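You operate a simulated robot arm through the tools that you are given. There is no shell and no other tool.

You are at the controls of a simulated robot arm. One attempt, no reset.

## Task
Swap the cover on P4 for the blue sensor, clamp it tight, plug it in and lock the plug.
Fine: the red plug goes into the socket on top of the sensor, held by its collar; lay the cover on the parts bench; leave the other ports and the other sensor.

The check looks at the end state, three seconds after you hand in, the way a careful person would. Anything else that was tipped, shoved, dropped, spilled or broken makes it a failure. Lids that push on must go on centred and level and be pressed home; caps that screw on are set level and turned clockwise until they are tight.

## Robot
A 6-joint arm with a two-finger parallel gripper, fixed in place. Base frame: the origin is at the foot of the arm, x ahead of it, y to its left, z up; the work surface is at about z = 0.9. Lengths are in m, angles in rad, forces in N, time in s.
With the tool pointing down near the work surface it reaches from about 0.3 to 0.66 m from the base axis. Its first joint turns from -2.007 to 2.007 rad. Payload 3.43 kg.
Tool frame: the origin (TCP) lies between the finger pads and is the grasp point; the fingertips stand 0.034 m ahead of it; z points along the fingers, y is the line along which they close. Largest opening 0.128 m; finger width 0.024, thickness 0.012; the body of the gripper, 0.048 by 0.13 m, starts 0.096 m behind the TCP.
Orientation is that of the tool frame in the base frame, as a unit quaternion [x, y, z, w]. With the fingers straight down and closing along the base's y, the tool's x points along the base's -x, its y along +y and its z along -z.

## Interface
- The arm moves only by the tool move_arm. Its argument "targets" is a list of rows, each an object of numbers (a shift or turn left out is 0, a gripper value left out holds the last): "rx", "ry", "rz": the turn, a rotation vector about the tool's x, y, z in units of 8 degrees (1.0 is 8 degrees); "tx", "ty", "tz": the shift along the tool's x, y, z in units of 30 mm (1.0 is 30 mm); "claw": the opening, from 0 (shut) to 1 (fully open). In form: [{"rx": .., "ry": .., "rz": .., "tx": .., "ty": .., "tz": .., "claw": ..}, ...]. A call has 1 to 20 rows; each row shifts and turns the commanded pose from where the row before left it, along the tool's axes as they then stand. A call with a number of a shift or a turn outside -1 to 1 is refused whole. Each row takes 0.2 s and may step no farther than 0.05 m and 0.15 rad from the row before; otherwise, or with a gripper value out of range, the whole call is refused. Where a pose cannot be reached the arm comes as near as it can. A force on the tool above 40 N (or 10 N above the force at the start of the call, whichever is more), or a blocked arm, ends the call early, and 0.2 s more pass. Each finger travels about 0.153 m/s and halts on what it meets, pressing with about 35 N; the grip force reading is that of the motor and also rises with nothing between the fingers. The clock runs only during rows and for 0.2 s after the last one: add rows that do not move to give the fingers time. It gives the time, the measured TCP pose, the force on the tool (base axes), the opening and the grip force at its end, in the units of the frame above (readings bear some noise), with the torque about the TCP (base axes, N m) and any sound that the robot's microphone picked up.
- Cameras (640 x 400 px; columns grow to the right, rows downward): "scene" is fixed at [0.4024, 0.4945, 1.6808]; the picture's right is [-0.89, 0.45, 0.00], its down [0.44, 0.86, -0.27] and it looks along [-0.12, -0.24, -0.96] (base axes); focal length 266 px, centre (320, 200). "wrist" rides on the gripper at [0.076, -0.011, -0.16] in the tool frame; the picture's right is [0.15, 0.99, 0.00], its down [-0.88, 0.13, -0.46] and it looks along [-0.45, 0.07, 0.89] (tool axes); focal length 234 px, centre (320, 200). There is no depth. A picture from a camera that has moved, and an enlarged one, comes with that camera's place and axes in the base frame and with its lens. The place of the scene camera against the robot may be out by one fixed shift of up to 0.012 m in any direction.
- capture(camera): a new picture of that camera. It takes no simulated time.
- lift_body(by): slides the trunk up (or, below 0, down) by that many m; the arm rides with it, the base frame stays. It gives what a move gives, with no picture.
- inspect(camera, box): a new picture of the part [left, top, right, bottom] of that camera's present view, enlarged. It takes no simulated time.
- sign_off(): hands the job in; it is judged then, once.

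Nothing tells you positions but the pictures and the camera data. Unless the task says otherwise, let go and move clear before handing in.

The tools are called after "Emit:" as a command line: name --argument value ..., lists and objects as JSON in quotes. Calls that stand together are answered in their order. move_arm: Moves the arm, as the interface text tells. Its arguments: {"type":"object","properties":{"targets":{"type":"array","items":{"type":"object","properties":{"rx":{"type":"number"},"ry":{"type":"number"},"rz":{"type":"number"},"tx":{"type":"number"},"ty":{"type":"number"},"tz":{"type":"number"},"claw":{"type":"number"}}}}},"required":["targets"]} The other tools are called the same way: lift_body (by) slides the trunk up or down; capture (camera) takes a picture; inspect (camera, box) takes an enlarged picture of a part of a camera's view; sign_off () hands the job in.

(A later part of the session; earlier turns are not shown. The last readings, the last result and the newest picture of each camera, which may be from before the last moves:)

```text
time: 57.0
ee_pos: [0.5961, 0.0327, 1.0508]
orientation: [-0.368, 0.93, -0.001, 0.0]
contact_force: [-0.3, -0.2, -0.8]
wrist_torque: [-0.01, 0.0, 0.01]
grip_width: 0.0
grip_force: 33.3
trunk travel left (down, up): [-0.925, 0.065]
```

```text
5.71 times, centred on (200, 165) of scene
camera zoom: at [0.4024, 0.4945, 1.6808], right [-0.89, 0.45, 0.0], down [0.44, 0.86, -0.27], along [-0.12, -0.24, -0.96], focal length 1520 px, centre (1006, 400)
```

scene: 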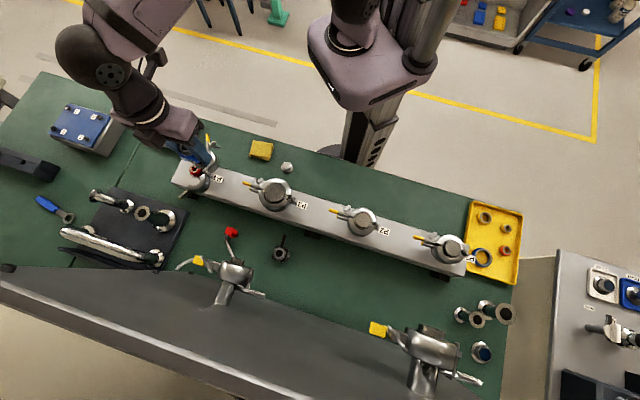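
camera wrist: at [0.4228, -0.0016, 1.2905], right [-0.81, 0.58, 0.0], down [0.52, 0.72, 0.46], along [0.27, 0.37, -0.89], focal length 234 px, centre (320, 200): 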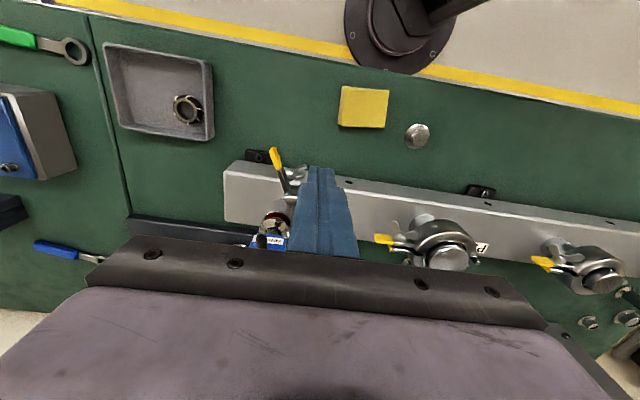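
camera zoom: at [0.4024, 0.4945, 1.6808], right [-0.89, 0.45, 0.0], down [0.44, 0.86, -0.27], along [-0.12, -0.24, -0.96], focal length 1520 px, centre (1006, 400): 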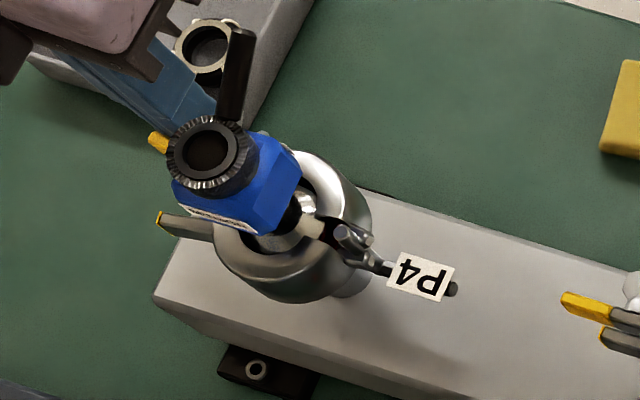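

Emit:
move_arm --targets '[{"tx": -0.28, "ty": -0.056, "rz": -0.625}, {}]'

Emit:
move_arm --targets '[{"tx": -0.14, "ty": -0.028, "rz": -0.3}, {}]'

Emit:
inspect --camera "scene" --box '[160, 130, 240, 200]'

Emit:
inspect --camera "wrist" --box '[280, 130, 420, 225]'

```text
time: 57.6
ee_pos: [0.6043, 0.0367, 1.0503]
orientation: [-0.407, 0.913, 0.0, -0.001]
contact_force: [0.3, -0.7, 1.0]
wrist_torque: [0.0, 0.04, -0.01]
grip_width: 0.0001
grip_force: 32.7
trunk travel left (down, up): [-0.925, 0.065]
```

```text
time: 58.2
ee_pos: [0.607, 0.0391, 1.0494]
orientation: [-0.428, 0.904, 0.001, -0.001]
contact_force: [0.5, -0.3, -0.8]
wrist_torque: [0.0, -0.03, 0.03]
grip_width: 0.0
grip_force: 32.9
trunk travel left (down, up): [-0.925, 0.065]
```

```text
5.71 times, centred on (200, 165) of scene
camera zoom: at [0.4024, 0.4945, 1.6808], right [-0.89, 0.45, 0.0], down [0.44, 0.86, -0.27], along [-0.12, -0.24, -0.96], focal length 1520 px, centre (1006, 400)
```

zoom: 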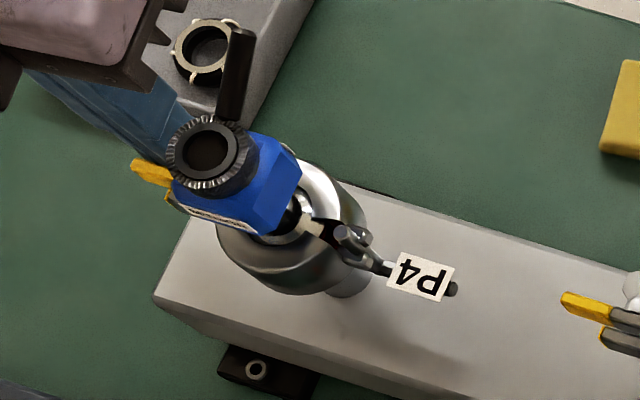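

```text
4.21 times, centred on (350, 178) of wrist
camera zoom: at [0.5684, -0.0257, 1.2117], right [-0.86, 0.52, 0.0], down [0.46, 0.76, 0.46], along [0.23, 0.39, -0.89], focal length 986 px, centre (194, 295)
```

zoom: 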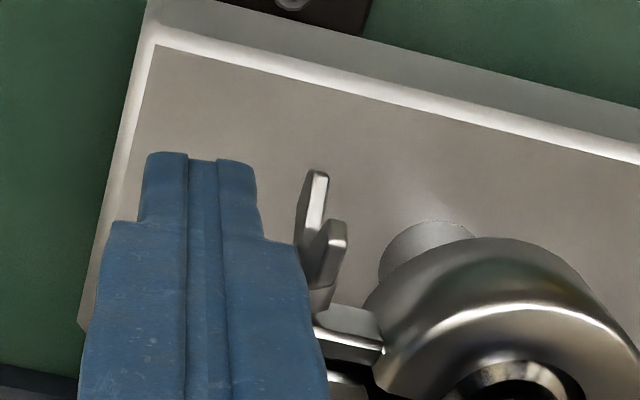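

Emit:
move_arm --targets '[{"tx": -0.1, "ty": -0.01, "rz": -0.1}, {}]'

Emit:
move_arm --targets '[{"tx": -0.07, "ty": -0.01}, {}]'

Emit:
inspect --camera "wrist" --box '[300, 140, 440, 235]'

Emit:
inspect --camera "scene" --box '[160, 130, 240, 200]'

```text
time: 58.8
ee_pos: [0.6095, 0.0396, 1.0498]
orientation: [-0.434, 0.901, -0.001, 0.0]
contact_force: [-2.5, -2.7, -0.1]
wrist_torque: [-0.03, 0.03, -0.02]
grip_width: 0.0001
grip_force: 32.8
trunk travel left (down, up): [-0.925, 0.065]
```

```text
time: 59.4
ee_pos: [0.61, 0.0408, 1.0503]
orientation: [-0.433, 0.901, 0.0, -0.001]
contact_force: [-7.6, -9.0, -4.0]
wrist_torque: [-0.18, 0.06, -0.02]
grip_width: 0.0001
grip_force: 32.5
trunk travel left (down, up): [-0.925, 0.065]
```

```text
4.21 times, centred on (370, 188) of wrist
camera zoom: at [0.5716, -0.0247, 1.2116], right [-0.86, 0.5, 0.0], down [0.45, 0.77, 0.45], along [0.23, 0.39, -0.89], focal length 986 px, centre (110, 253)
```

zoom: 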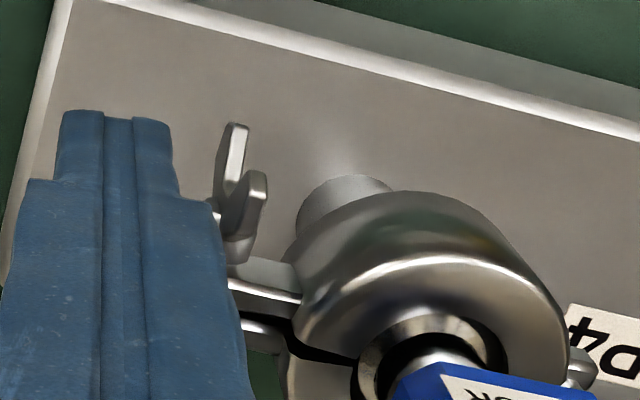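

```text
5.71 times, centred on (200, 165) of scene
camera zoom: at [0.4024, 0.4945, 1.6808], right [-0.89, 0.45, 0.0], down [0.44, 0.86, -0.27], along [-0.12, -0.24, -0.96], focal length 1520 px, centre (1006, 400)
```

zoom: 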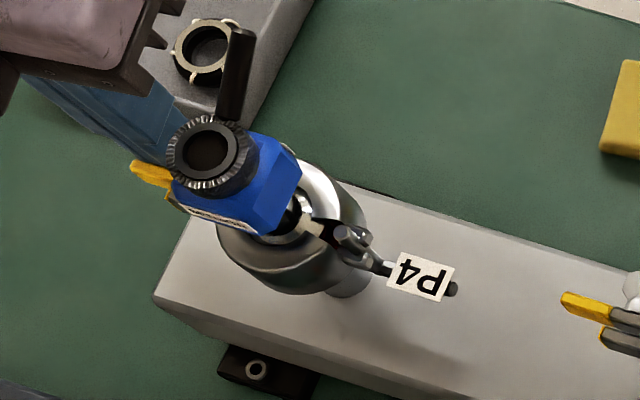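

Emit:
move_arm --targets '[{"tx": -0.06}, {}]'

Emit:
inspect --camera "wrist" --box '[320, 170, 420, 240]'

```text
time: 60.0
ee_pos: [0.6101, 0.0409, 1.0501]
orientation: [-0.433, 0.901, 0.0, -0.001]
contact_force: [-12.3, -12.7, -6.1]
wrist_torque: [-0.24, 0.16, -0.06]
grip_width: 0.0001
grip_force: 33.1
trunk travel left (down, up): [-0.925, 0.065]
```

```text
5.71 times, centred on (370, 205) of wrist
camera zoom: at [0.5719, -0.0246, 1.2116], right [-0.86, 0.5, 0.0], down [0.45, 0.77, 0.45], along [0.23, 0.39, -0.89], focal length 1338 px, centre (34, 171)
```

zoom: 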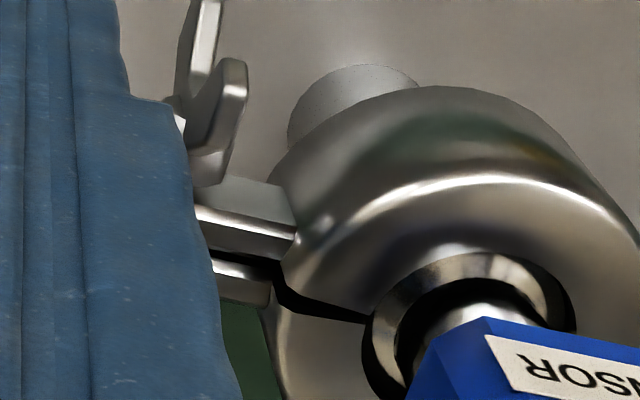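

The clamp is closed to its loose stop: it holds firm at about 18 N and the ears are nearly together. I'll back the pusher off, rise and look at the result.

Emit:
move_arm --targets '[{"tx": 0.2}, {"tx": 0.4}, {"tx": 0.4}, {"tz": -0.8}, {"tz": -0.9}, {"tz": -0.9}, {"tz": -0.9}, {}]'

Emit:
capture --camera "wrist"

Emit:
inspect --camera "wrist" --box '[270, 120, 420, 215]'

Emit:
inspect --camera "scene" --box '[160, 120, 250, 200]'

```text
time: 61.8
ee_pos: [0.5938, 0.0212, 1.156]
orientation: [-0.433, 0.902, 0.0, 0.0]
contact_force: [0.2, -0.5, 0.7]
wrist_torque: [-0.03, 0.01, 0.02]
grip_width: 0.0
grip_force: 33.2
trunk travel left (down, up): [-0.925, 0.065]
```

```text
taken
camera wrist: at [0.5562, -0.046, 1.3181], right [-0.86, 0.5, 0.0], down [0.45, 0.77, 0.46], along [0.23, 0.39, -0.89], focal length 234 px, centre (320, 200)
```

wrist: 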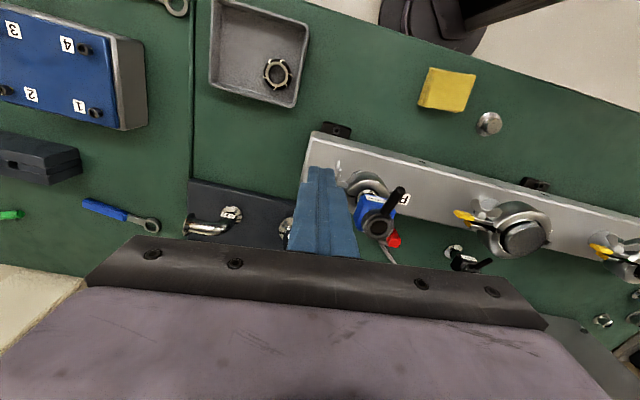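

```text
4.21 times, centred on (345, 168) of wrist
camera zoom: at [0.5562, -0.046, 1.3181], right [-0.86, 0.5, 0.0], down [0.45, 0.77, 0.46], along [0.23, 0.39, -0.89], focal length 986 px, centre (215, 337)
```

zoom: 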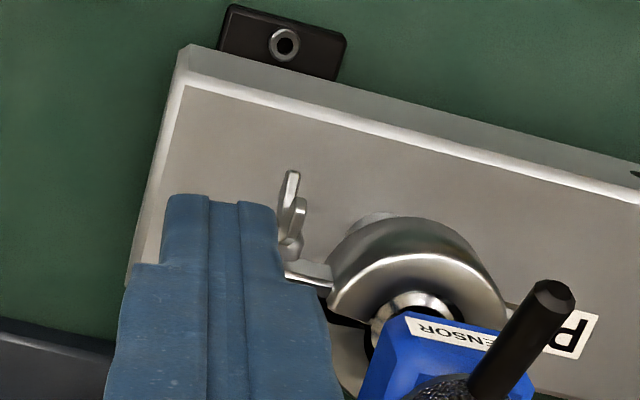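

```text
5.00 times, centred on (205, 160) of scene
camera zoom: at [0.4024, 0.4945, 1.6808], right [-0.89, 0.45, 0.0], down [0.44, 0.86, -0.27], along [-0.12, -0.24, -0.96], focal length 1330 px, centre (895, 400)
```

zoom: 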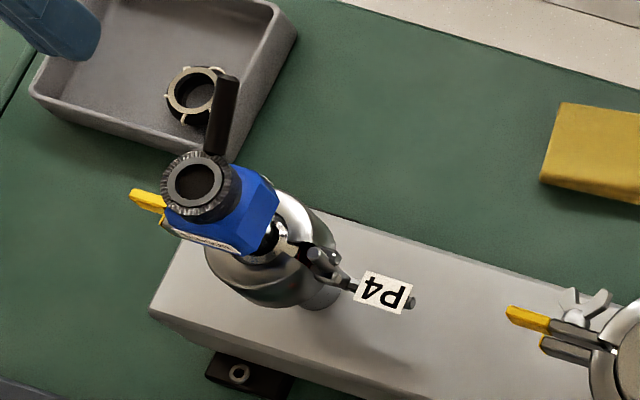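

Emit:
move_arm --targets '[{"tx": 0.8, "ty": 0.5}, {"tx": 0.8, "ty": 0.5}, {"tx": 0.8, "ty": 0.5}, {"tx": 0.5}, {"ry": -0.9}, {"ry": -0.9}, {"ry": -0.9}, {}]'

Emit:
capture --camera "wrist"

```text
time: 63.6
ee_pos: [0.5042, -0.0188, 1.1547]
orientation: [-0.426, 0.885, 0.081, 0.17]
contact_force: [-0.1, -0.4, -0.3]
wrist_torque: [0.01, -0.01, 0.01]
grip_width: 0.0001
grip_force: 33.6
trunk travel left (down, up): [-0.925, 0.065]
```

```text
taken
camera wrist: at [0.4324, -0.1261, 1.2773], right [-0.86, 0.51, -0.05], down [0.3, 0.59, 0.75], along [0.42, 0.62, -0.66], focal length 234 px, centre (320, 200)
```

wrist: 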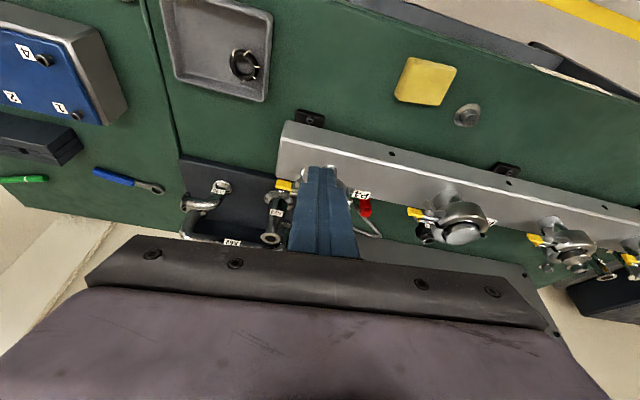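

Emit:
move_arm --targets '[{"claw": 1.0}, {"claw": 1.0}, {"claw": 1.0}]'

Emit:
inspect --camera "wrist" --box '[250, 130, 410, 230]'

Emit:
inspect --camera "wrist" --box '[265, 150, 345, 210]'

```text
time: 64.4
ee_pos: [0.5037, -0.0177, 1.1544]
orientation: [-0.425, 0.886, 0.081, 0.169]
contact_force: [-0.8, -0.4, 0.4]
wrist_torque: [-0.01, 0.0, 0.0]
grip_width: 0.128
grip_force: 0.0
trunk travel left (down, up): [-0.925, 0.065]
```

```text
4.00 times, centred on (330, 180) of wrist
camera zoom: at [0.4323, -0.1263, 1.2774], right [-0.86, 0.51, -0.05], down [0.3, 0.59, 0.75], along [0.41, 0.62, -0.66], focal length 937 px, centre (280, 280)
```

zoom: 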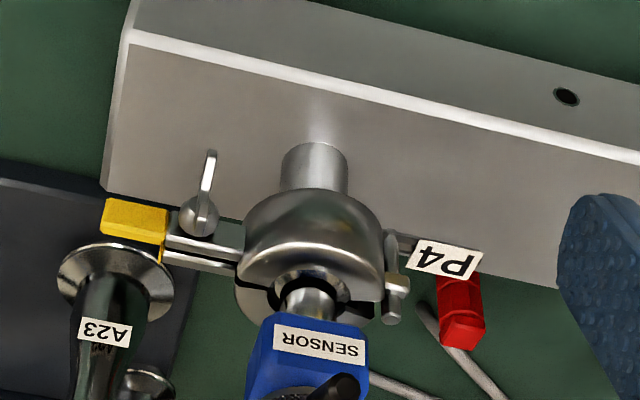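

```text
6.67 times, centred on (305, 180) of wrist
camera zoom: at [0.4323, -0.1263, 1.2774], right [-0.86, 0.51, -0.05], down [0.3, 0.59, 0.75], along [0.41, 0.62, -0.66], focal length 1561 px, centre (420, 333)
```

zoom: 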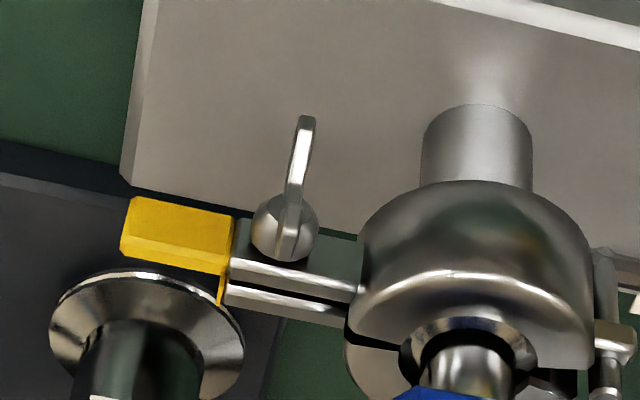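

The view is excellent: the clamp is loosely closed, still about 4° open, and the wing nut's axis is horizontal at about z = 1.028 with its wings standing vertically. I'll tilt the tool horizontal so I can grip the wings along their axis and turn them.

Emit:
move_arm --targets '[{"rx": 0.322, "rz": 0.8136, "claw": 0.25}, {"ry": -0.95, "claw": 0.25}, {"ry": -0.95}, {"ry": -0.95}, {"ry": -0.95}, {}]'

Emit:
capture --camera "scene"

```text
time: 65.8
ee_pos: [0.5042, -0.0175, 1.1558]
orientation: [-0.338, 0.832, 0.165, 0.406]
contact_force: [0.4, -0.3, -0.4]
wrist_torque: [0.02, -0.01, -0.02]
grip_width: 0.0321
grip_force: 0.0
trunk travel left (down, up): [-0.925, 0.065]
```

```text
taken
```

scene: 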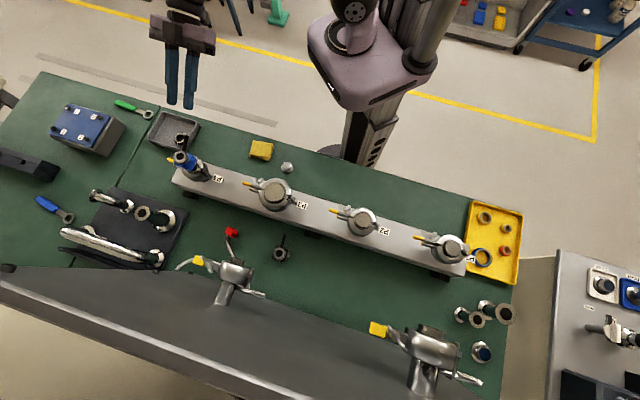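

Emit:
move_arm --targets '[{"ry": -0.95}, {"ry": -0.95}, {"ry": -0.95}, {"ry": -0.95}, {"ry": -0.95}, {}]'

Emit:
capture --camera "scene"

Emit:
capture --camera "wrist"

```text
time: 67.2
ee_pos: [0.5033, -0.0182, 1.1567]
orientation: [-0.266, 0.654, 0.266, 0.656]
contact_force: [0.5, 0.0, 0.0]
wrist_torque: [0.03, -0.01, -0.03]
grip_width: 0.032
grip_force: 0.1
trunk travel left (down, up): [-0.925, 0.065]
```

```text
taken
```

scene: 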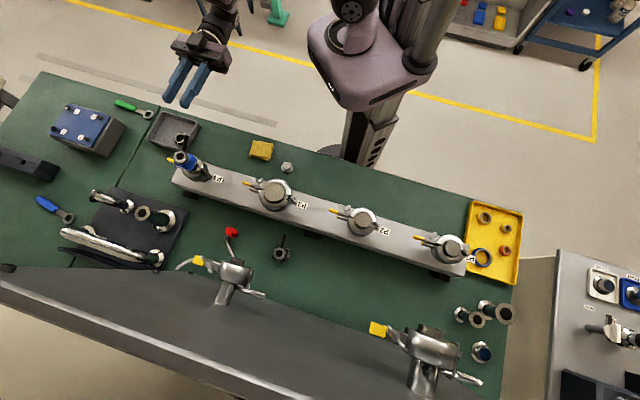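

```text
taken
camera wrist: at [0.3975, -0.1376, 1.0816], right [-0.69, 0.71, -0.15], down [-0.42, -0.23, 0.88], along [0.59, 0.67, 0.45], focal length 234 px, centre (320, 200)
```

wrist: 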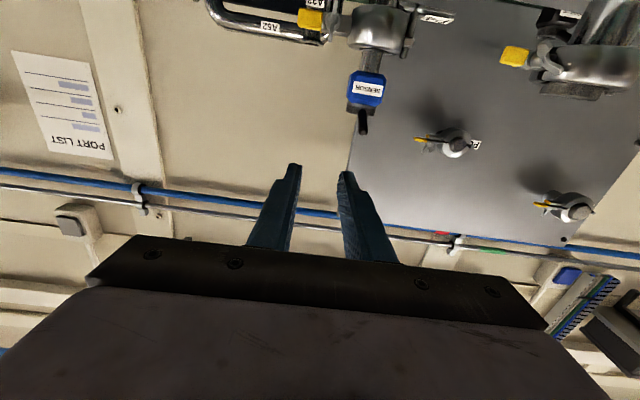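

The tool is horizontal and reachable. I'll lower it to wing-nut height at standoff and check alignment.

Emit:
move_arm --targets '[{"tx": 0.858, "ty": -0.05}, {"tx": 0.858, "ty": -0.05}, {"tx": 0.858, "ty": -0.05}, {"tx": 0.858, "ty": -0.05}, {"tx": 0.858, "ty": -0.043}, {}]'

Emit:
capture --camera "wrist"

Emit:
inspect --camera "wrist" --box '[220, 80, 420, 205]'

Emit:
capture --camera "scene"

```text
time: 68.6
ee_pos: [0.5259, -0.037, 1.0365]
orientation: [-0.266, 0.656, 0.27, 0.653]
contact_force: [0.3, -0.1, 0.0]
wrist_torque: [0.0, 0.01, -0.04]
grip_width: 0.0318
grip_force: 0.1
out of reach, approached as far as the arm can: row 3, 4, 5
trunk travel left (down, up): [-0.925, 0.065]
```

```text
taken
camera wrist: at [0.4211, -0.1576, 0.9624], right [-0.69, 0.71, -0.14], down [-0.41, -0.23, 0.88], along [0.59, 0.67, 0.45], focal length 234 px, centre (320, 200)
```

wrist: 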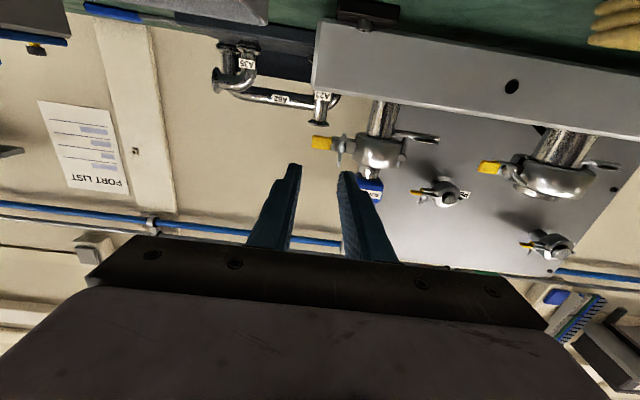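

```text
3.20 times, centred on (320, 142) of wrist
camera zoom: at [0.4211, -0.1576, 0.9624], right [-0.69, 0.71, -0.14], down [-0.41, -0.23, 0.88], along [0.59, 0.67, 0.45], focal length 749 px, centre (320, 384)
```

zoom: 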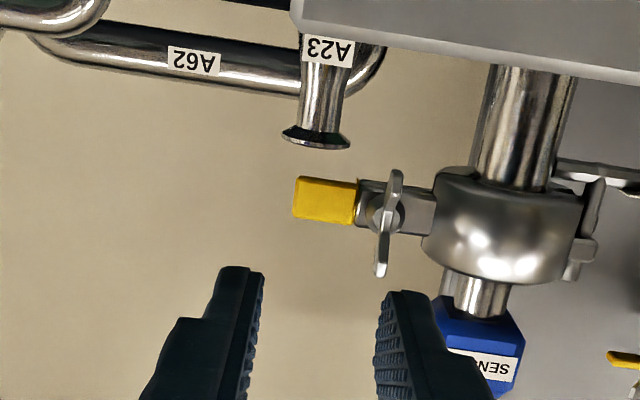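

```text
taken
```

scene: 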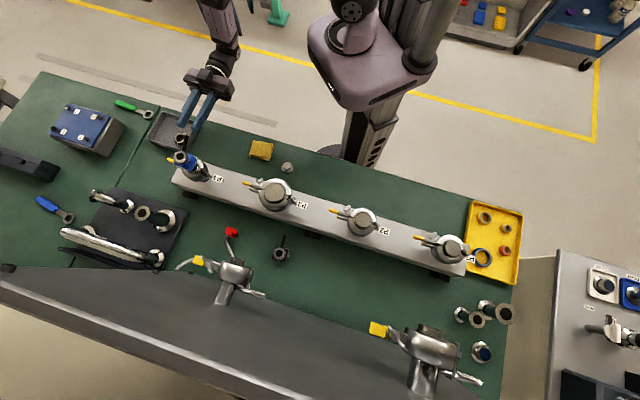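

The arm can't reach that low and horizontal with the trunk this high. I'll raise the tool, then lower the trunk by the same amount.

Emit:
move_arm --targets '[{"tx": -0.94}, {"tx": -0.94}, {"tx": -0.94}, {"tx": -0.94}, {"tx": -0.94}, {}]'

```text
time: 70.0
ee_pos: [0.5282, -0.0385, 1.1785]
orientation: [-0.267, 0.655, 0.268, 0.654]
contact_force: [-0.2, 0.5, -0.9]
wrist_torque: [0.0, 0.02, 0.01]
grip_width: 0.0321
grip_force: 0.3
trunk travel left (down, up): [-0.925, 0.065]
```

Emit:
lift_body --by -0.1

Emit:
capture --camera "scene"

Emit:
capture --camera "wrist"

```text
time: 71.3
ee_pos: [0.5277, -0.0394, 1.077]
orientation: [-0.266, 0.656, 0.267, 0.654]
contact_force: [-0.9, -0.1, -1.2]
wrist_torque: [0.03, -0.02, 0.02]
grip_width: 0.032
grip_force: 0.1
trunk travel left (down, up): [-0.825, 0.165]
```

```text
taken
```

scene: 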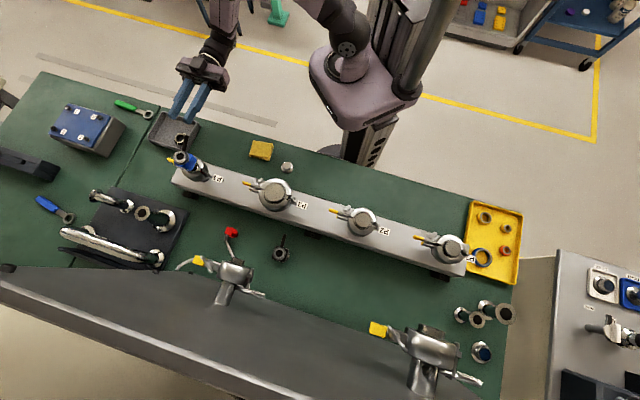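

```text
taken
camera wrist: at [0.4218, -0.1582, 1.0039], right [-0.69, 0.71, -0.15], down [-0.42, -0.23, 0.88], along [0.59, 0.67, 0.45], focal length 234 px, centre (320, 200)
```

wrist: 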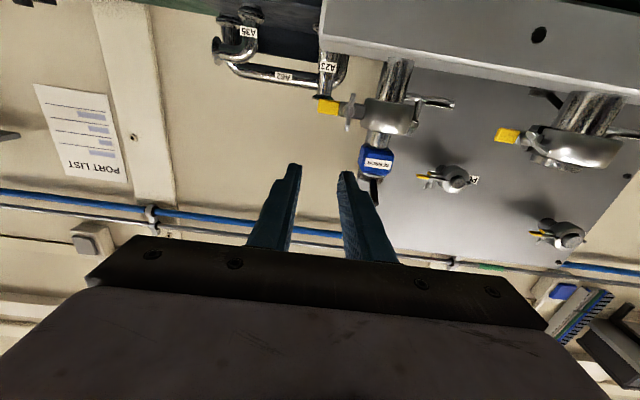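

Emit:
lift_body --by -0.049

Emit:
move_arm --targets '[{"ty": 0.41}, {"ty": 0.41}, {}]'

Emit:
inspect --camera "wrist" --box '[220, 80, 420, 205]'

Emit:
capture --camera "scene"

```text
time: 72.2
ee_pos: [0.528, -0.0379, 1.0288]
orientation: [-0.266, 0.655, 0.266, 0.655]
contact_force: [-0.8, 0.4, 0.2]
wrist_torque: [0.01, 0.02, -0.01]
grip_width: 0.0322
grip_force: 0.0
trunk travel left (down, up): [-0.776, 0.214]
```

```text
time: 73.0
ee_pos: [0.5105, -0.0208, 1.0298]
orientation: [-0.267, 0.655, 0.267, 0.655]
contact_force: [0.7, 0.6, 0.2]
wrist_torque: [-0.02, 0.02, 0.01]
grip_width: 0.0321
grip_force: 0.0
trunk travel left (down, up): [-0.776, 0.214]
```

```text
3.20 times, centred on (320, 142) of wrist
camera zoom: at [0.404, -0.1403, 0.9549], right [-0.69, 0.71, -0.15], down [-0.42, -0.23, 0.88], along [0.59, 0.67, 0.45], focal length 749 px, centre (320, 384)
```

zoom: 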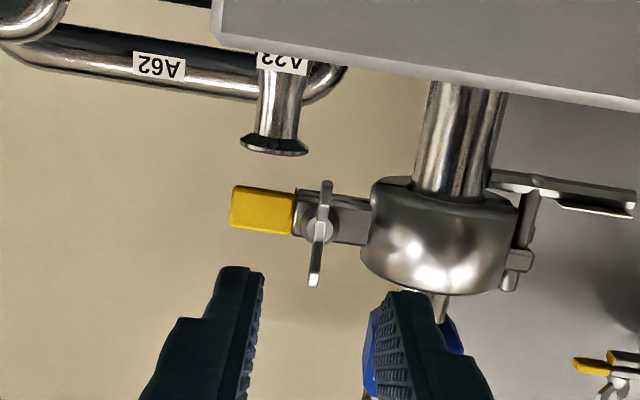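

```text
taken
```

scene: 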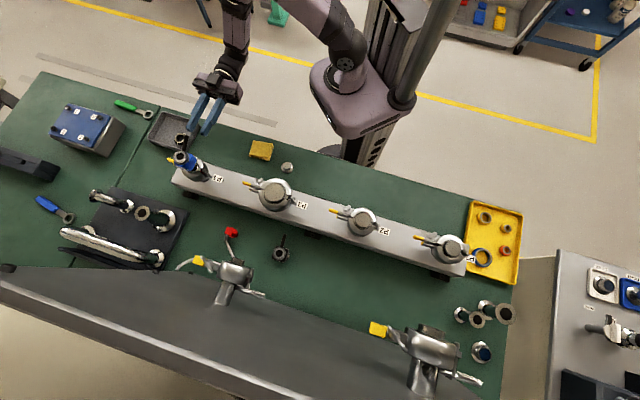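

Lined up: the wings are vertical and centred on the tool axis. I'll narrow the fingers and advance toward the wing nut.

Emit:
move_arm --targets '[{"tx": 0.05, "claw": 0.12}, {"claw": 0.12}, {"tz": 0.7}, {"tz": 0.7}, {"tz": 0.4}, {}]'

Emit:
inspect --camera "wrist" --box '[240, 100, 400, 200]'

Emit:
inspect --camera "scene" --box '[150, 90, 250, 180]'

```text
time: 74.4
ee_pos: [0.5504, 0.0176, 1.0275]
orientation: [-0.266, 0.655, 0.266, 0.655]
contact_force: [0.4, -0.5, -0.1]
wrist_torque: [-0.02, 0.0, 0.0]
grip_width: 0.0155
grip_force: 0.2
trunk travel left (down, up): [-0.776, 0.214]
```

```text
4.00 times, centred on (320, 150) of wrist
camera zoom: at [0.4439, -0.1028, 0.9534], right [-0.69, 0.71, -0.15], down [-0.42, -0.23, 0.88], along [0.59, 0.67, 0.45], focal length 937 px, centre (320, 400)
```

zoom: 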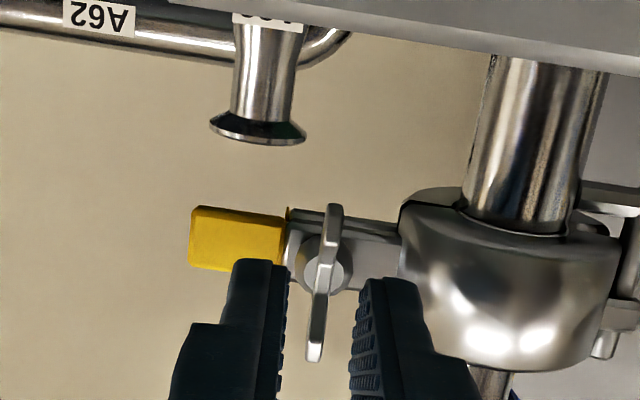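

```text
4.44 times, centred on (200, 135) of scene
camera zoom: at [0.4024, 0.4945, 1.6808], right [-0.89, 0.45, 0.0], down [0.44, 0.86, -0.27], along [-0.12, -0.24, -0.96], focal length 1182 px, centre (853, 489)
```

zoom: 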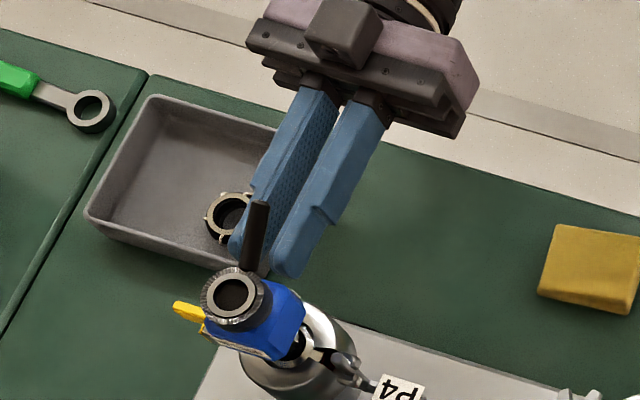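

Emit:
move_arm --targets '[{"tx": 0.04, "tz": 0.4}, {"tz": 0.35}, {}]'

Emit:
inspect --camera "wrist" --box '[260, 120, 388, 220]'

```text
time: 75.2
ee_pos: [0.5664, 0.0325, 1.0262]
orientation: [-0.267, 0.655, 0.266, 0.655]
contact_force: [0.2, -0.4, 0.1]
wrist_torque: [-0.03, -0.01, -0.02]
grip_width: 0.0152
grip_force: 0.1
trunk travel left (down, up): [-0.776, 0.214]
```

```text
4.00 times, centred on (324, 170) of wrist
camera zoom: at [0.4596, -0.0868, 0.9531], right [-0.69, 0.71, -0.15], down [-0.42, -0.22, 0.88], along [0.59, 0.67, 0.45], focal length 937 px, centre (304, 320)
```

zoom: 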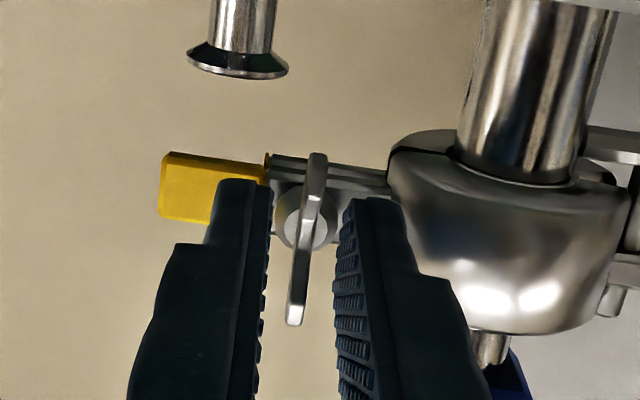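

Emit:
move_arm --targets '[{"tz": 0.05}, {"claw": 0.0}, {"claw": 0.0}, {}]'

Emit:
inspect --camera "wrist" --box '[260, 120, 388, 220]'

```text
time: 76.2
ee_pos: [0.5651, 0.034, 1.0267]
orientation: [-0.267, 0.655, 0.267, 0.655]
contact_force: [-1.7, -0.2, 0.4]
wrist_torque: [0.04, 0.0, 0.14]
grip_width: 0.0029
grip_force: 37.3
trunk travel left (down, up): [-0.776, 0.214]
```

```text
4.00 times, centred on (324, 170) of wrist
camera zoom: at [0.4601, -0.0857, 0.9529], right [-0.69, 0.71, -0.15], down [-0.42, -0.23, 0.88], along [0.59, 0.67, 0.45], focal length 937 px, centre (304, 320)
```

zoom: 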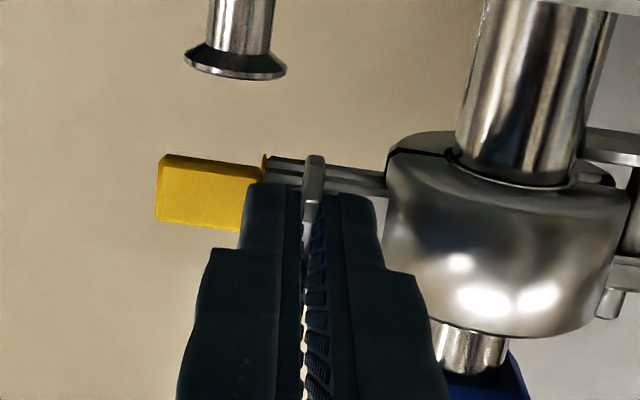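

The wings are gripped at 2.9 mm. I'll start turning clockwise, as seen from the robot, and watch torque and sound.

Emit:
move_arm --targets '[{"rz": 0.6}, {"rz": 0.9}, {"rz": 0.9}, {}]'

Emit:
inspect --camera "wrist" --box '[260, 120, 388, 220]'

```text
time: 77.2
ee_pos: [0.565, 0.0334, 1.0263]
orientation: [-0.153, 0.69, 0.373, 0.601]
contact_force: [-1.6, 2.2, 1.6]
wrist_torque: [-0.04, 0.03, 0.16]
grip_width: 0.0028
grip_force: 37.5
trunk travel left (down, up): [-0.776, 0.214]
```

```text
4.00 times, centred on (324, 170) of wrist
camera zoom: at [0.4418, -0.0671, 0.9533], right [-0.69, 0.7, 0.19], down [-0.21, -0.44, 0.87], along [0.7, 0.56, 0.45], focal length 937 px, centre (304, 320)
```

zoom: 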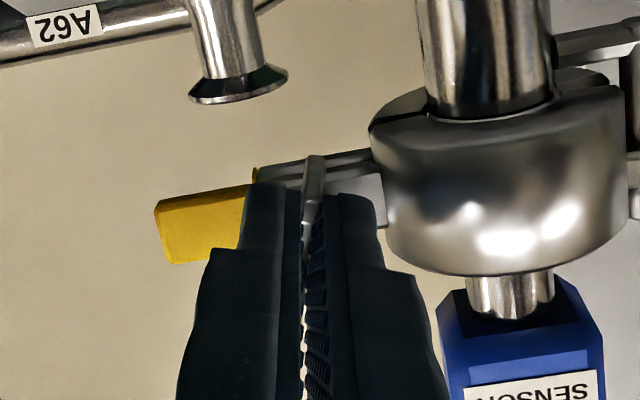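

The nut turns with the gripper. I'll keep going clockwise.

Emit:
move_arm --targets '[{"rz": 0.95}, {"rz": 0.95}, {"rz": 0.95}, {"rz": 0.95}, {"rz": 0.95}, {}]'

Emit:
inspect --camera "wrist" --box '[240, 100, 400, 225]'

Emit:
capture --camera "scene"

```text
time: 78.6
ee_pos: [0.5655, 0.0367, 1.0272]
orientation: [0.078, 0.702, 0.549, 0.447]
contact_force: [-0.2, 8.0, 7.6]
wrist_torque: [0.26, -0.25, -0.07]
grip_width: 0.0027
grip_force: 37.8
trunk travel left (down, up): [-0.776, 0.214]
```

```text
3.20 times, centred on (320, 162) of wrist
camera zoom: at [0.4115, -0.0357, 0.9785], right [-0.46, 0.47, 0.75], down [0.14, -0.8, 0.59], along [0.88, 0.38, 0.3], focal length 749 px, centre (320, 320)
```

zoom: 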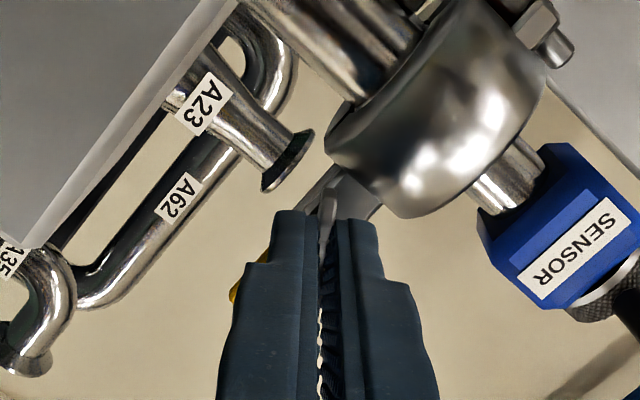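

```text
taken
```

scene: 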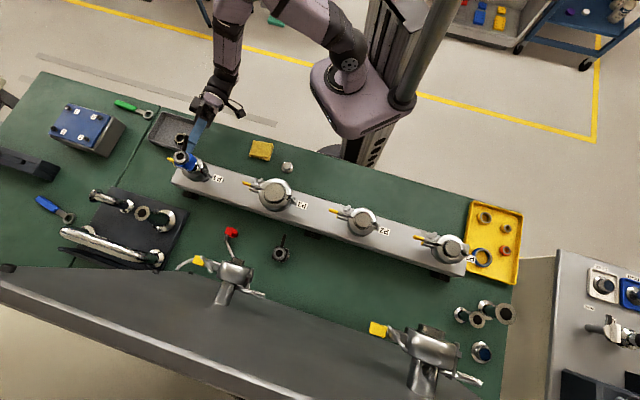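

Emit:
move_arm --targets '[{"tx": -0.011, "ty": 0.017, "tz": 0.015}, {"rz": 0.95, "tz": 0.005}, {"rz": 0.95, "tz": 0.005}, {"rz": 0.95, "tz": 0.005}, {"rz": 0.95, "tz": 0.005}, {}]'

Emit:
inspect --camera "wrist" --box '[240, 100, 400, 225]'

```text
time: 80.0
ee_pos: [0.5655, 0.0355, 1.0287]
orientation: [0.26, 0.657, 0.646, 0.288]
contact_force: [-1.7, 8.2, 10.0]
wrist_torque: [0.18, -0.2, -0.01]
grip_width: 0.0035
grip_force: 37.9
trunk travel left (down, up): [-0.776, 0.214]
```

```text
3.20 times, centred on (320, 162) of wrist
camera zoom: at [0.3994, -0.0223, 1.0151], right [-0.13, 0.13, 0.98], down [0.29, -0.94, 0.17], along [0.95, 0.3, 0.09], focal length 749 px, centre (320, 320)
```

zoom: 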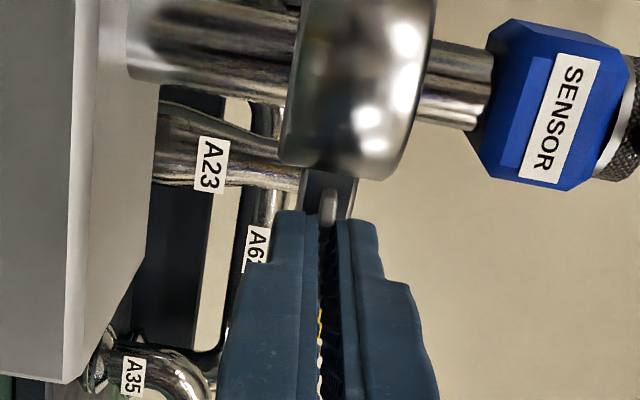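

Emit:
move_arm --targets '[{"tx": 0.02, "ty": 0.035, "tz": 0.015}, {}]'

Emit:
move_arm --targets '[{"rz": 0.95}, {"rz": 0.95}, {"rz": 0.95}, {"rz": 0.95}, {}]'

Emit:
inspect --camera "wrist" --box '[240, 100, 400, 225]'

```text
time: 80.6
ee_pos: [0.5673, 0.036, 1.0269]
orientation: [0.261, 0.657, 0.646, 0.288]
contact_force: [-1.9, 2.9, 5.0]
wrist_torque: [0.08, -0.12, 0.2]
grip_width: 0.0031
grip_force: 37.6
trunk travel left (down, up): [-0.776, 0.214]
```

```text
time: 81.8
ee_pos: [0.5681, 0.0352, 1.029]
orientation: [0.424, 0.565, 0.699, 0.108]
contact_force: [-0.1, 5.8, 6.5]
wrist_torque: [0.07, -0.05, -0.03]
grip_width: 0.003
grip_force: 37.4
trunk travel left (down, up): [-0.776, 0.214]
```

```text
3.20 times, centred on (320, 162) of wrist
camera zoom: at [0.4022, -0.0241, 1.0559], right [0.23, -0.24, 0.94], down [0.26, -0.92, -0.3], along [0.94, 0.32, -0.15], focal length 749 px, centre (320, 320)
```

zoom: 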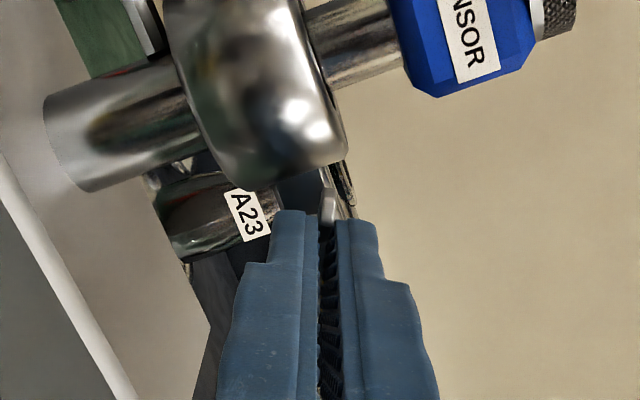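

Emit:
move_arm --targets '[{"tx": 0.02, "ty": 0.012, "tz": 0.012}, {"rz": 0.95}, {"rz": 0.95}, {"rz": 0.95}, {"rz": 0.95}, {}]'

Emit:
inspect --camera "wrist" --box '[240, 100, 400, 225]'

```text
time: 83.2
ee_pos: [0.5676, 0.035, 1.0278]
orientation: [0.558, 0.435, 0.703, -0.077]
contact_force: [1.3, 2.2, -0.4]
wrist_torque: [-0.83, -0.93, 0.1]
grip_width: 0.0101
grip_force: 43.8
trunk travel left (down, up): [-0.776, 0.214]
```

```text
3.20 times, centred on (320, 162) of wrist
camera zoom: at [0.4189, -0.0407, 1.0888], right [0.54, -0.55, 0.64], down [0.07, -0.73, -0.68], along [0.84, 0.41, -0.35], focal length 749 px, centre (320, 320)
```

zoom: 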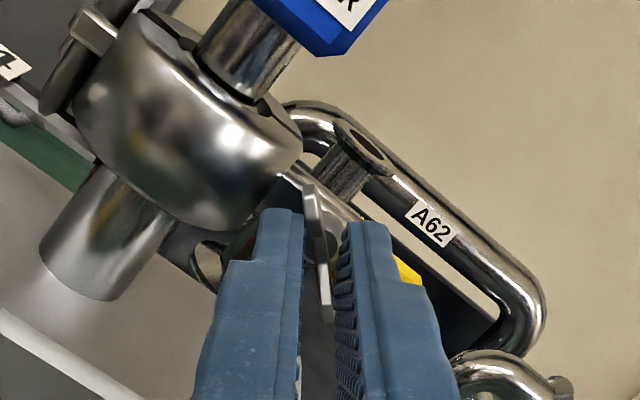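

The torque has risen to about 1.2 N·m and the wings resist the fingers, so the nut looks tight. I'll push a little further to confirm it's at a hard stop.

Emit:
move_arm --targets '[{"rz": 0.4}, {}]'

Emit:
inspect --camera "wrist" --box '[240, 100, 400, 225]'

Emit:
inspect --camera "scene" --box '[150, 110, 250, 200]'

```text
time: 83.8
ee_pos: [0.567, 0.0352, 1.0281]
orientation: [0.57, 0.419, 0.7, -0.096]
contact_force: [0.4, 1.1, -1.0]
wrist_torque: [-1.06, -0.95, -0.04]
grip_width: 0.0116
grip_force: 45.1
trunk travel left (down, up): [-0.776, 0.214]
```

```text
3.20 times, centred on (320, 162) of wrist
camera zoom: at [0.4212, -0.043, 1.0915], right [0.56, -0.57, 0.6], down [0.05, -0.7, -0.71], along [0.83, 0.43, -0.37], focal length 749 px, centre (320, 320)
```

zoom: 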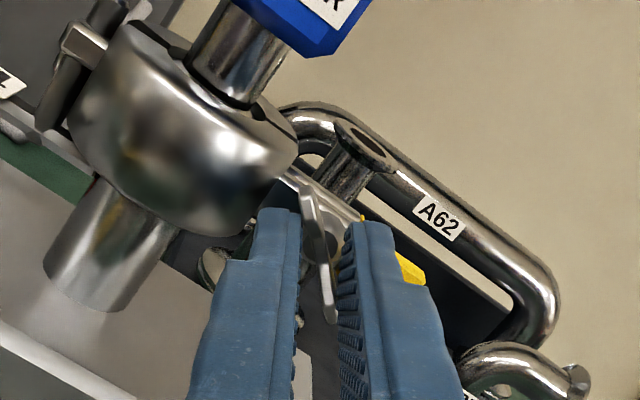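

```text
4.44 times, centred on (200, 155) of scene
camera zoom: at [0.4024, 0.4945, 1.6808], right [-0.89, 0.45, 0.0], down [0.44, 0.86, -0.27], along [-0.12, -0.24, -0.96], focal length 1182 px, centre (853, 400)
```

zoom: 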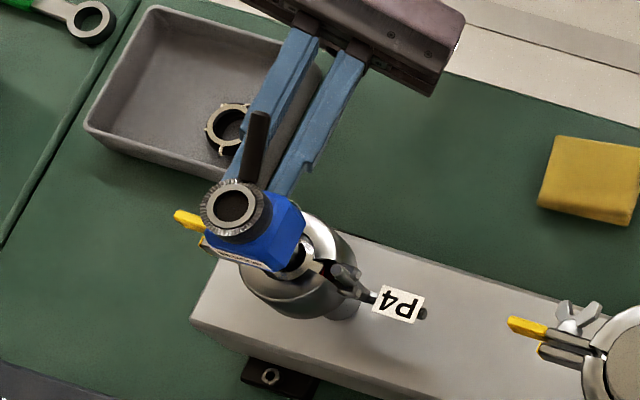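

It's at a hard stop: the torque rose to 1.4 N·m and the nut didn't move. I'll relieve the twist, open slightly and back straight out.

Emit:
move_arm --targets '[{"rz": -0.9}, {"rz": -0.5}, {"claw": 0.12}, {"claw": 0.13}, {"tz": -0.3}, {"tz": -0.7}, {"tz": -0.9}, {"tz": -0.9}, {"tz": -0.9}, {}]'

Emit:
capture --camera "wrist"

Emit:
inspect --camera "wrist" --box '[240, 80, 400, 205]'

```text
time: 86.0
ee_pos: [0.4873, -0.0413, 1.0299]
orientation: [0.526, 0.473, 0.706, -0.03]
contact_force: [-0.3, -0.2, 0.2]
wrist_torque: [-0.01, 0.01, -0.01]
grip_width: 0.0164
grip_force: 0.0
trunk travel left (down, up): [-0.776, 0.214]
```

```text
taken
camera wrist: at [0.3332, -0.1137, 1.0823], right [0.47, -0.48, 0.74], down [0.14, -0.79, -0.6], along [0.87, 0.38, -0.3], focal length 234 px, centre (320, 200)
```

wrist: 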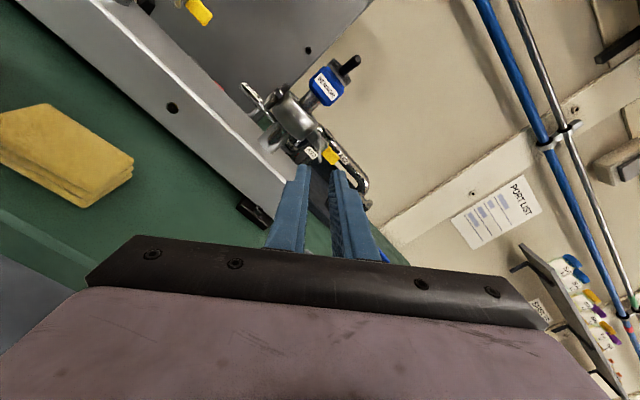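

```text
3.20 times, centred on (320, 142) of wrist
camera zoom: at [0.3332, -0.1137, 1.0823], right [0.47, -0.48, 0.74], down [0.14, -0.79, -0.6], along [0.87, 0.38, -0.3], focal length 749 px, centre (320, 384)
```

zoom: 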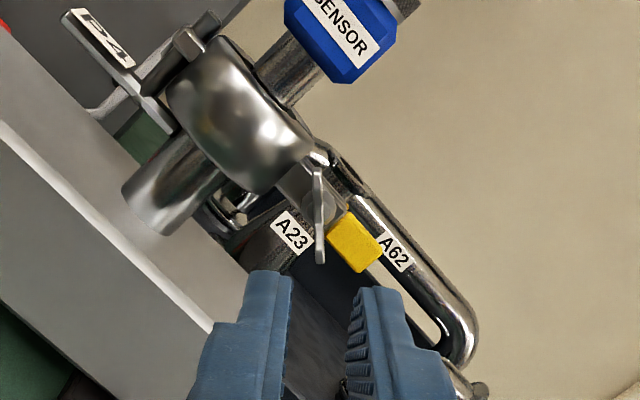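

Emit:
inspect --camera "wrist" --box '[280, 100, 360, 160]'

Emit:
inspect --camera "wrist" --box '[440, 160, 560, 260]'

Emit:
inspect --camera "scene" --box '[170, 135, 230, 190]'

```text
6.67 times, centred on (320, 130) of wrist
camera zoom: at [0.3332, -0.1137, 1.0823], right [0.47, -0.48, 0.74], down [0.14, -0.79, -0.6], along [0.87, 0.38, -0.3], focal length 1561 px, centre (320, 667)
```

zoom: 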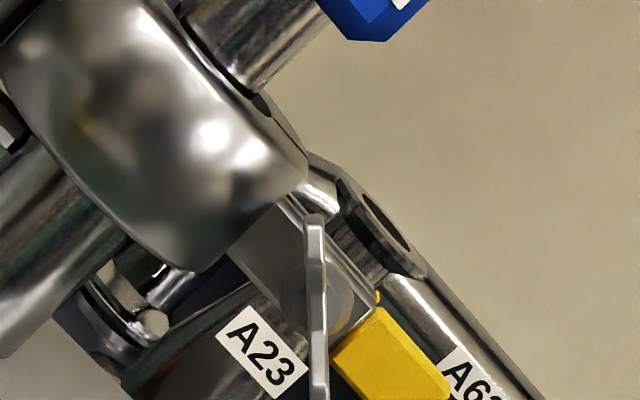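

```text
4.00 times, centred on (500, 210) of wrist
camera zoom: at [0.3332, -0.1137, 1.0823], right [0.47, -0.48, 0.74], down [0.14, -0.79, -0.6], along [0.87, 0.38, -0.3], focal length 937 px, centre (-400, 160)
```

zoom: 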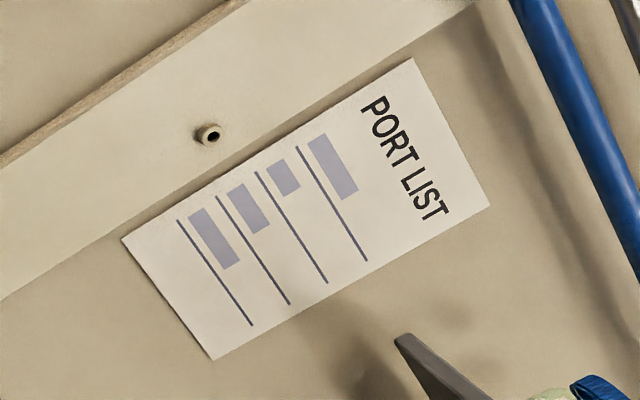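

```text
7.27 times, centred on (200, 162) of scene
camera zoom: at [0.4024, 0.4945, 1.6808], right [-0.89, 0.45, 0.0], down [0.44, 0.86, -0.27], along [-0.12, -0.24, -0.96], focal length 1934 px, centre (1193, 473)
```

zoom: 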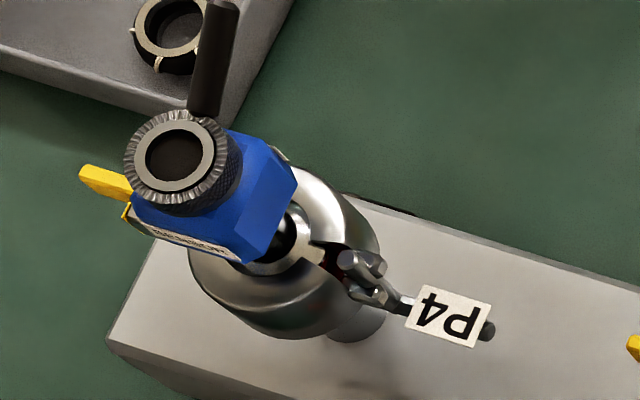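

The clamp is closed and tight. Now I'll raise the trunk back up and return the tool to pointing straight down.

Emit:
lift_body --by 0.149

Emit:
move_arm --targets '[{"rz": -0.95}, {"rz": -0.95}, {"rz": -0.95}, {"rz": -0.95}, {"rz": -0.95}, {"rz": -0.95}, {"rz": -0.95}, {"rz": -0.95}, {"rz": -0.95}, {"rz": -0.95}, {"rz": -0.95}, {"rz": -0.95}, {"rz": -0.95}, {"rz": -0.95}, {"rz": -0.95}, {"rz": -0.95}, {"rz": -0.95}, {"rz": -0.9}, {}]'

```text
time: 87.8
ee_pos: [0.4872, -0.0424, 1.1777]
orientation: [0.526, 0.472, 0.707, -0.028]
contact_force: [-0.8, 0.3, -0.6]
wrist_torque: [-0.01, -0.03, 0.0]
grip_width: 0.0168
grip_force: 0.0
trunk travel left (down, up): [-0.925, 0.065]
```

```text
time: 91.8
ee_pos: [0.4877, -0.0425, 1.1783]
orientation: [-0.245, 0.663, 0.29, 0.645]
contact_force: [-0.3, -0.5, 0.1]
wrist_torque: [0.0, -0.01, 0.01]
grip_width: 0.0166
grip_force: 0.1
trunk travel left (down, up): [-0.925, 0.065]
```

Emit:
move_arm --targets '[{"rz": -0.49}, {"ry": 0.9375}, {"ry": 0.9375}, {"ry": 0.9375}, {"ry": 0.9375}, {"ry": 0.9375}, {"ry": 0.9375}, {"ry": 0.9375}, {"ry": 0.9375}, {"ry": 0.9375}, {"ry": 0.9375}, {"ry": 0.9375}, {"ry": 0.9375}, {}]'

Emit:
capture --camera "wrist"

Emit:
capture --camera "scene"

```text
time: 94.8
ee_pos: [0.4872, -0.0445, 1.1796]
orientation: [-0.377, 0.926, 0.0, 0.0]
contact_force: [-0.4, -0.2, -0.9]
wrist_torque: [-0.03, -0.02, 0.02]
grip_width: 0.0166
grip_force: 0.0
trunk travel left (down, up): [-0.925, 0.065]
```

```text
taken
camera wrist: at [0.4406, -0.1047, 1.3404], right [-0.8, 0.61, 0.0], down [0.54, 0.71, 0.45], along [0.28, 0.36, -0.89], focal length 234 px, centre (320, 200)
```

wrist: 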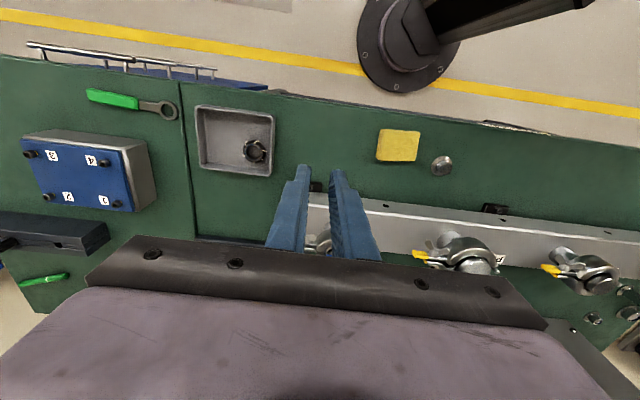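

```text
taken
```

scene: 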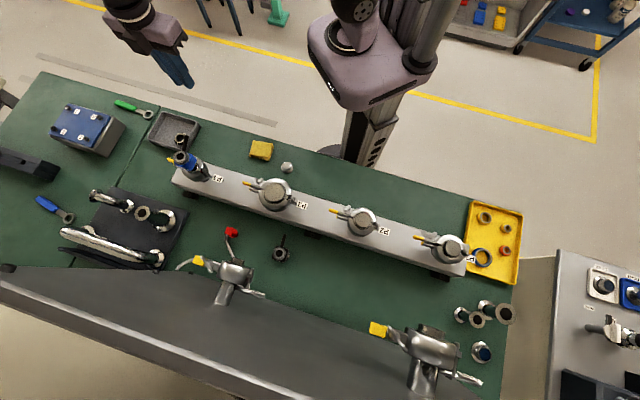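

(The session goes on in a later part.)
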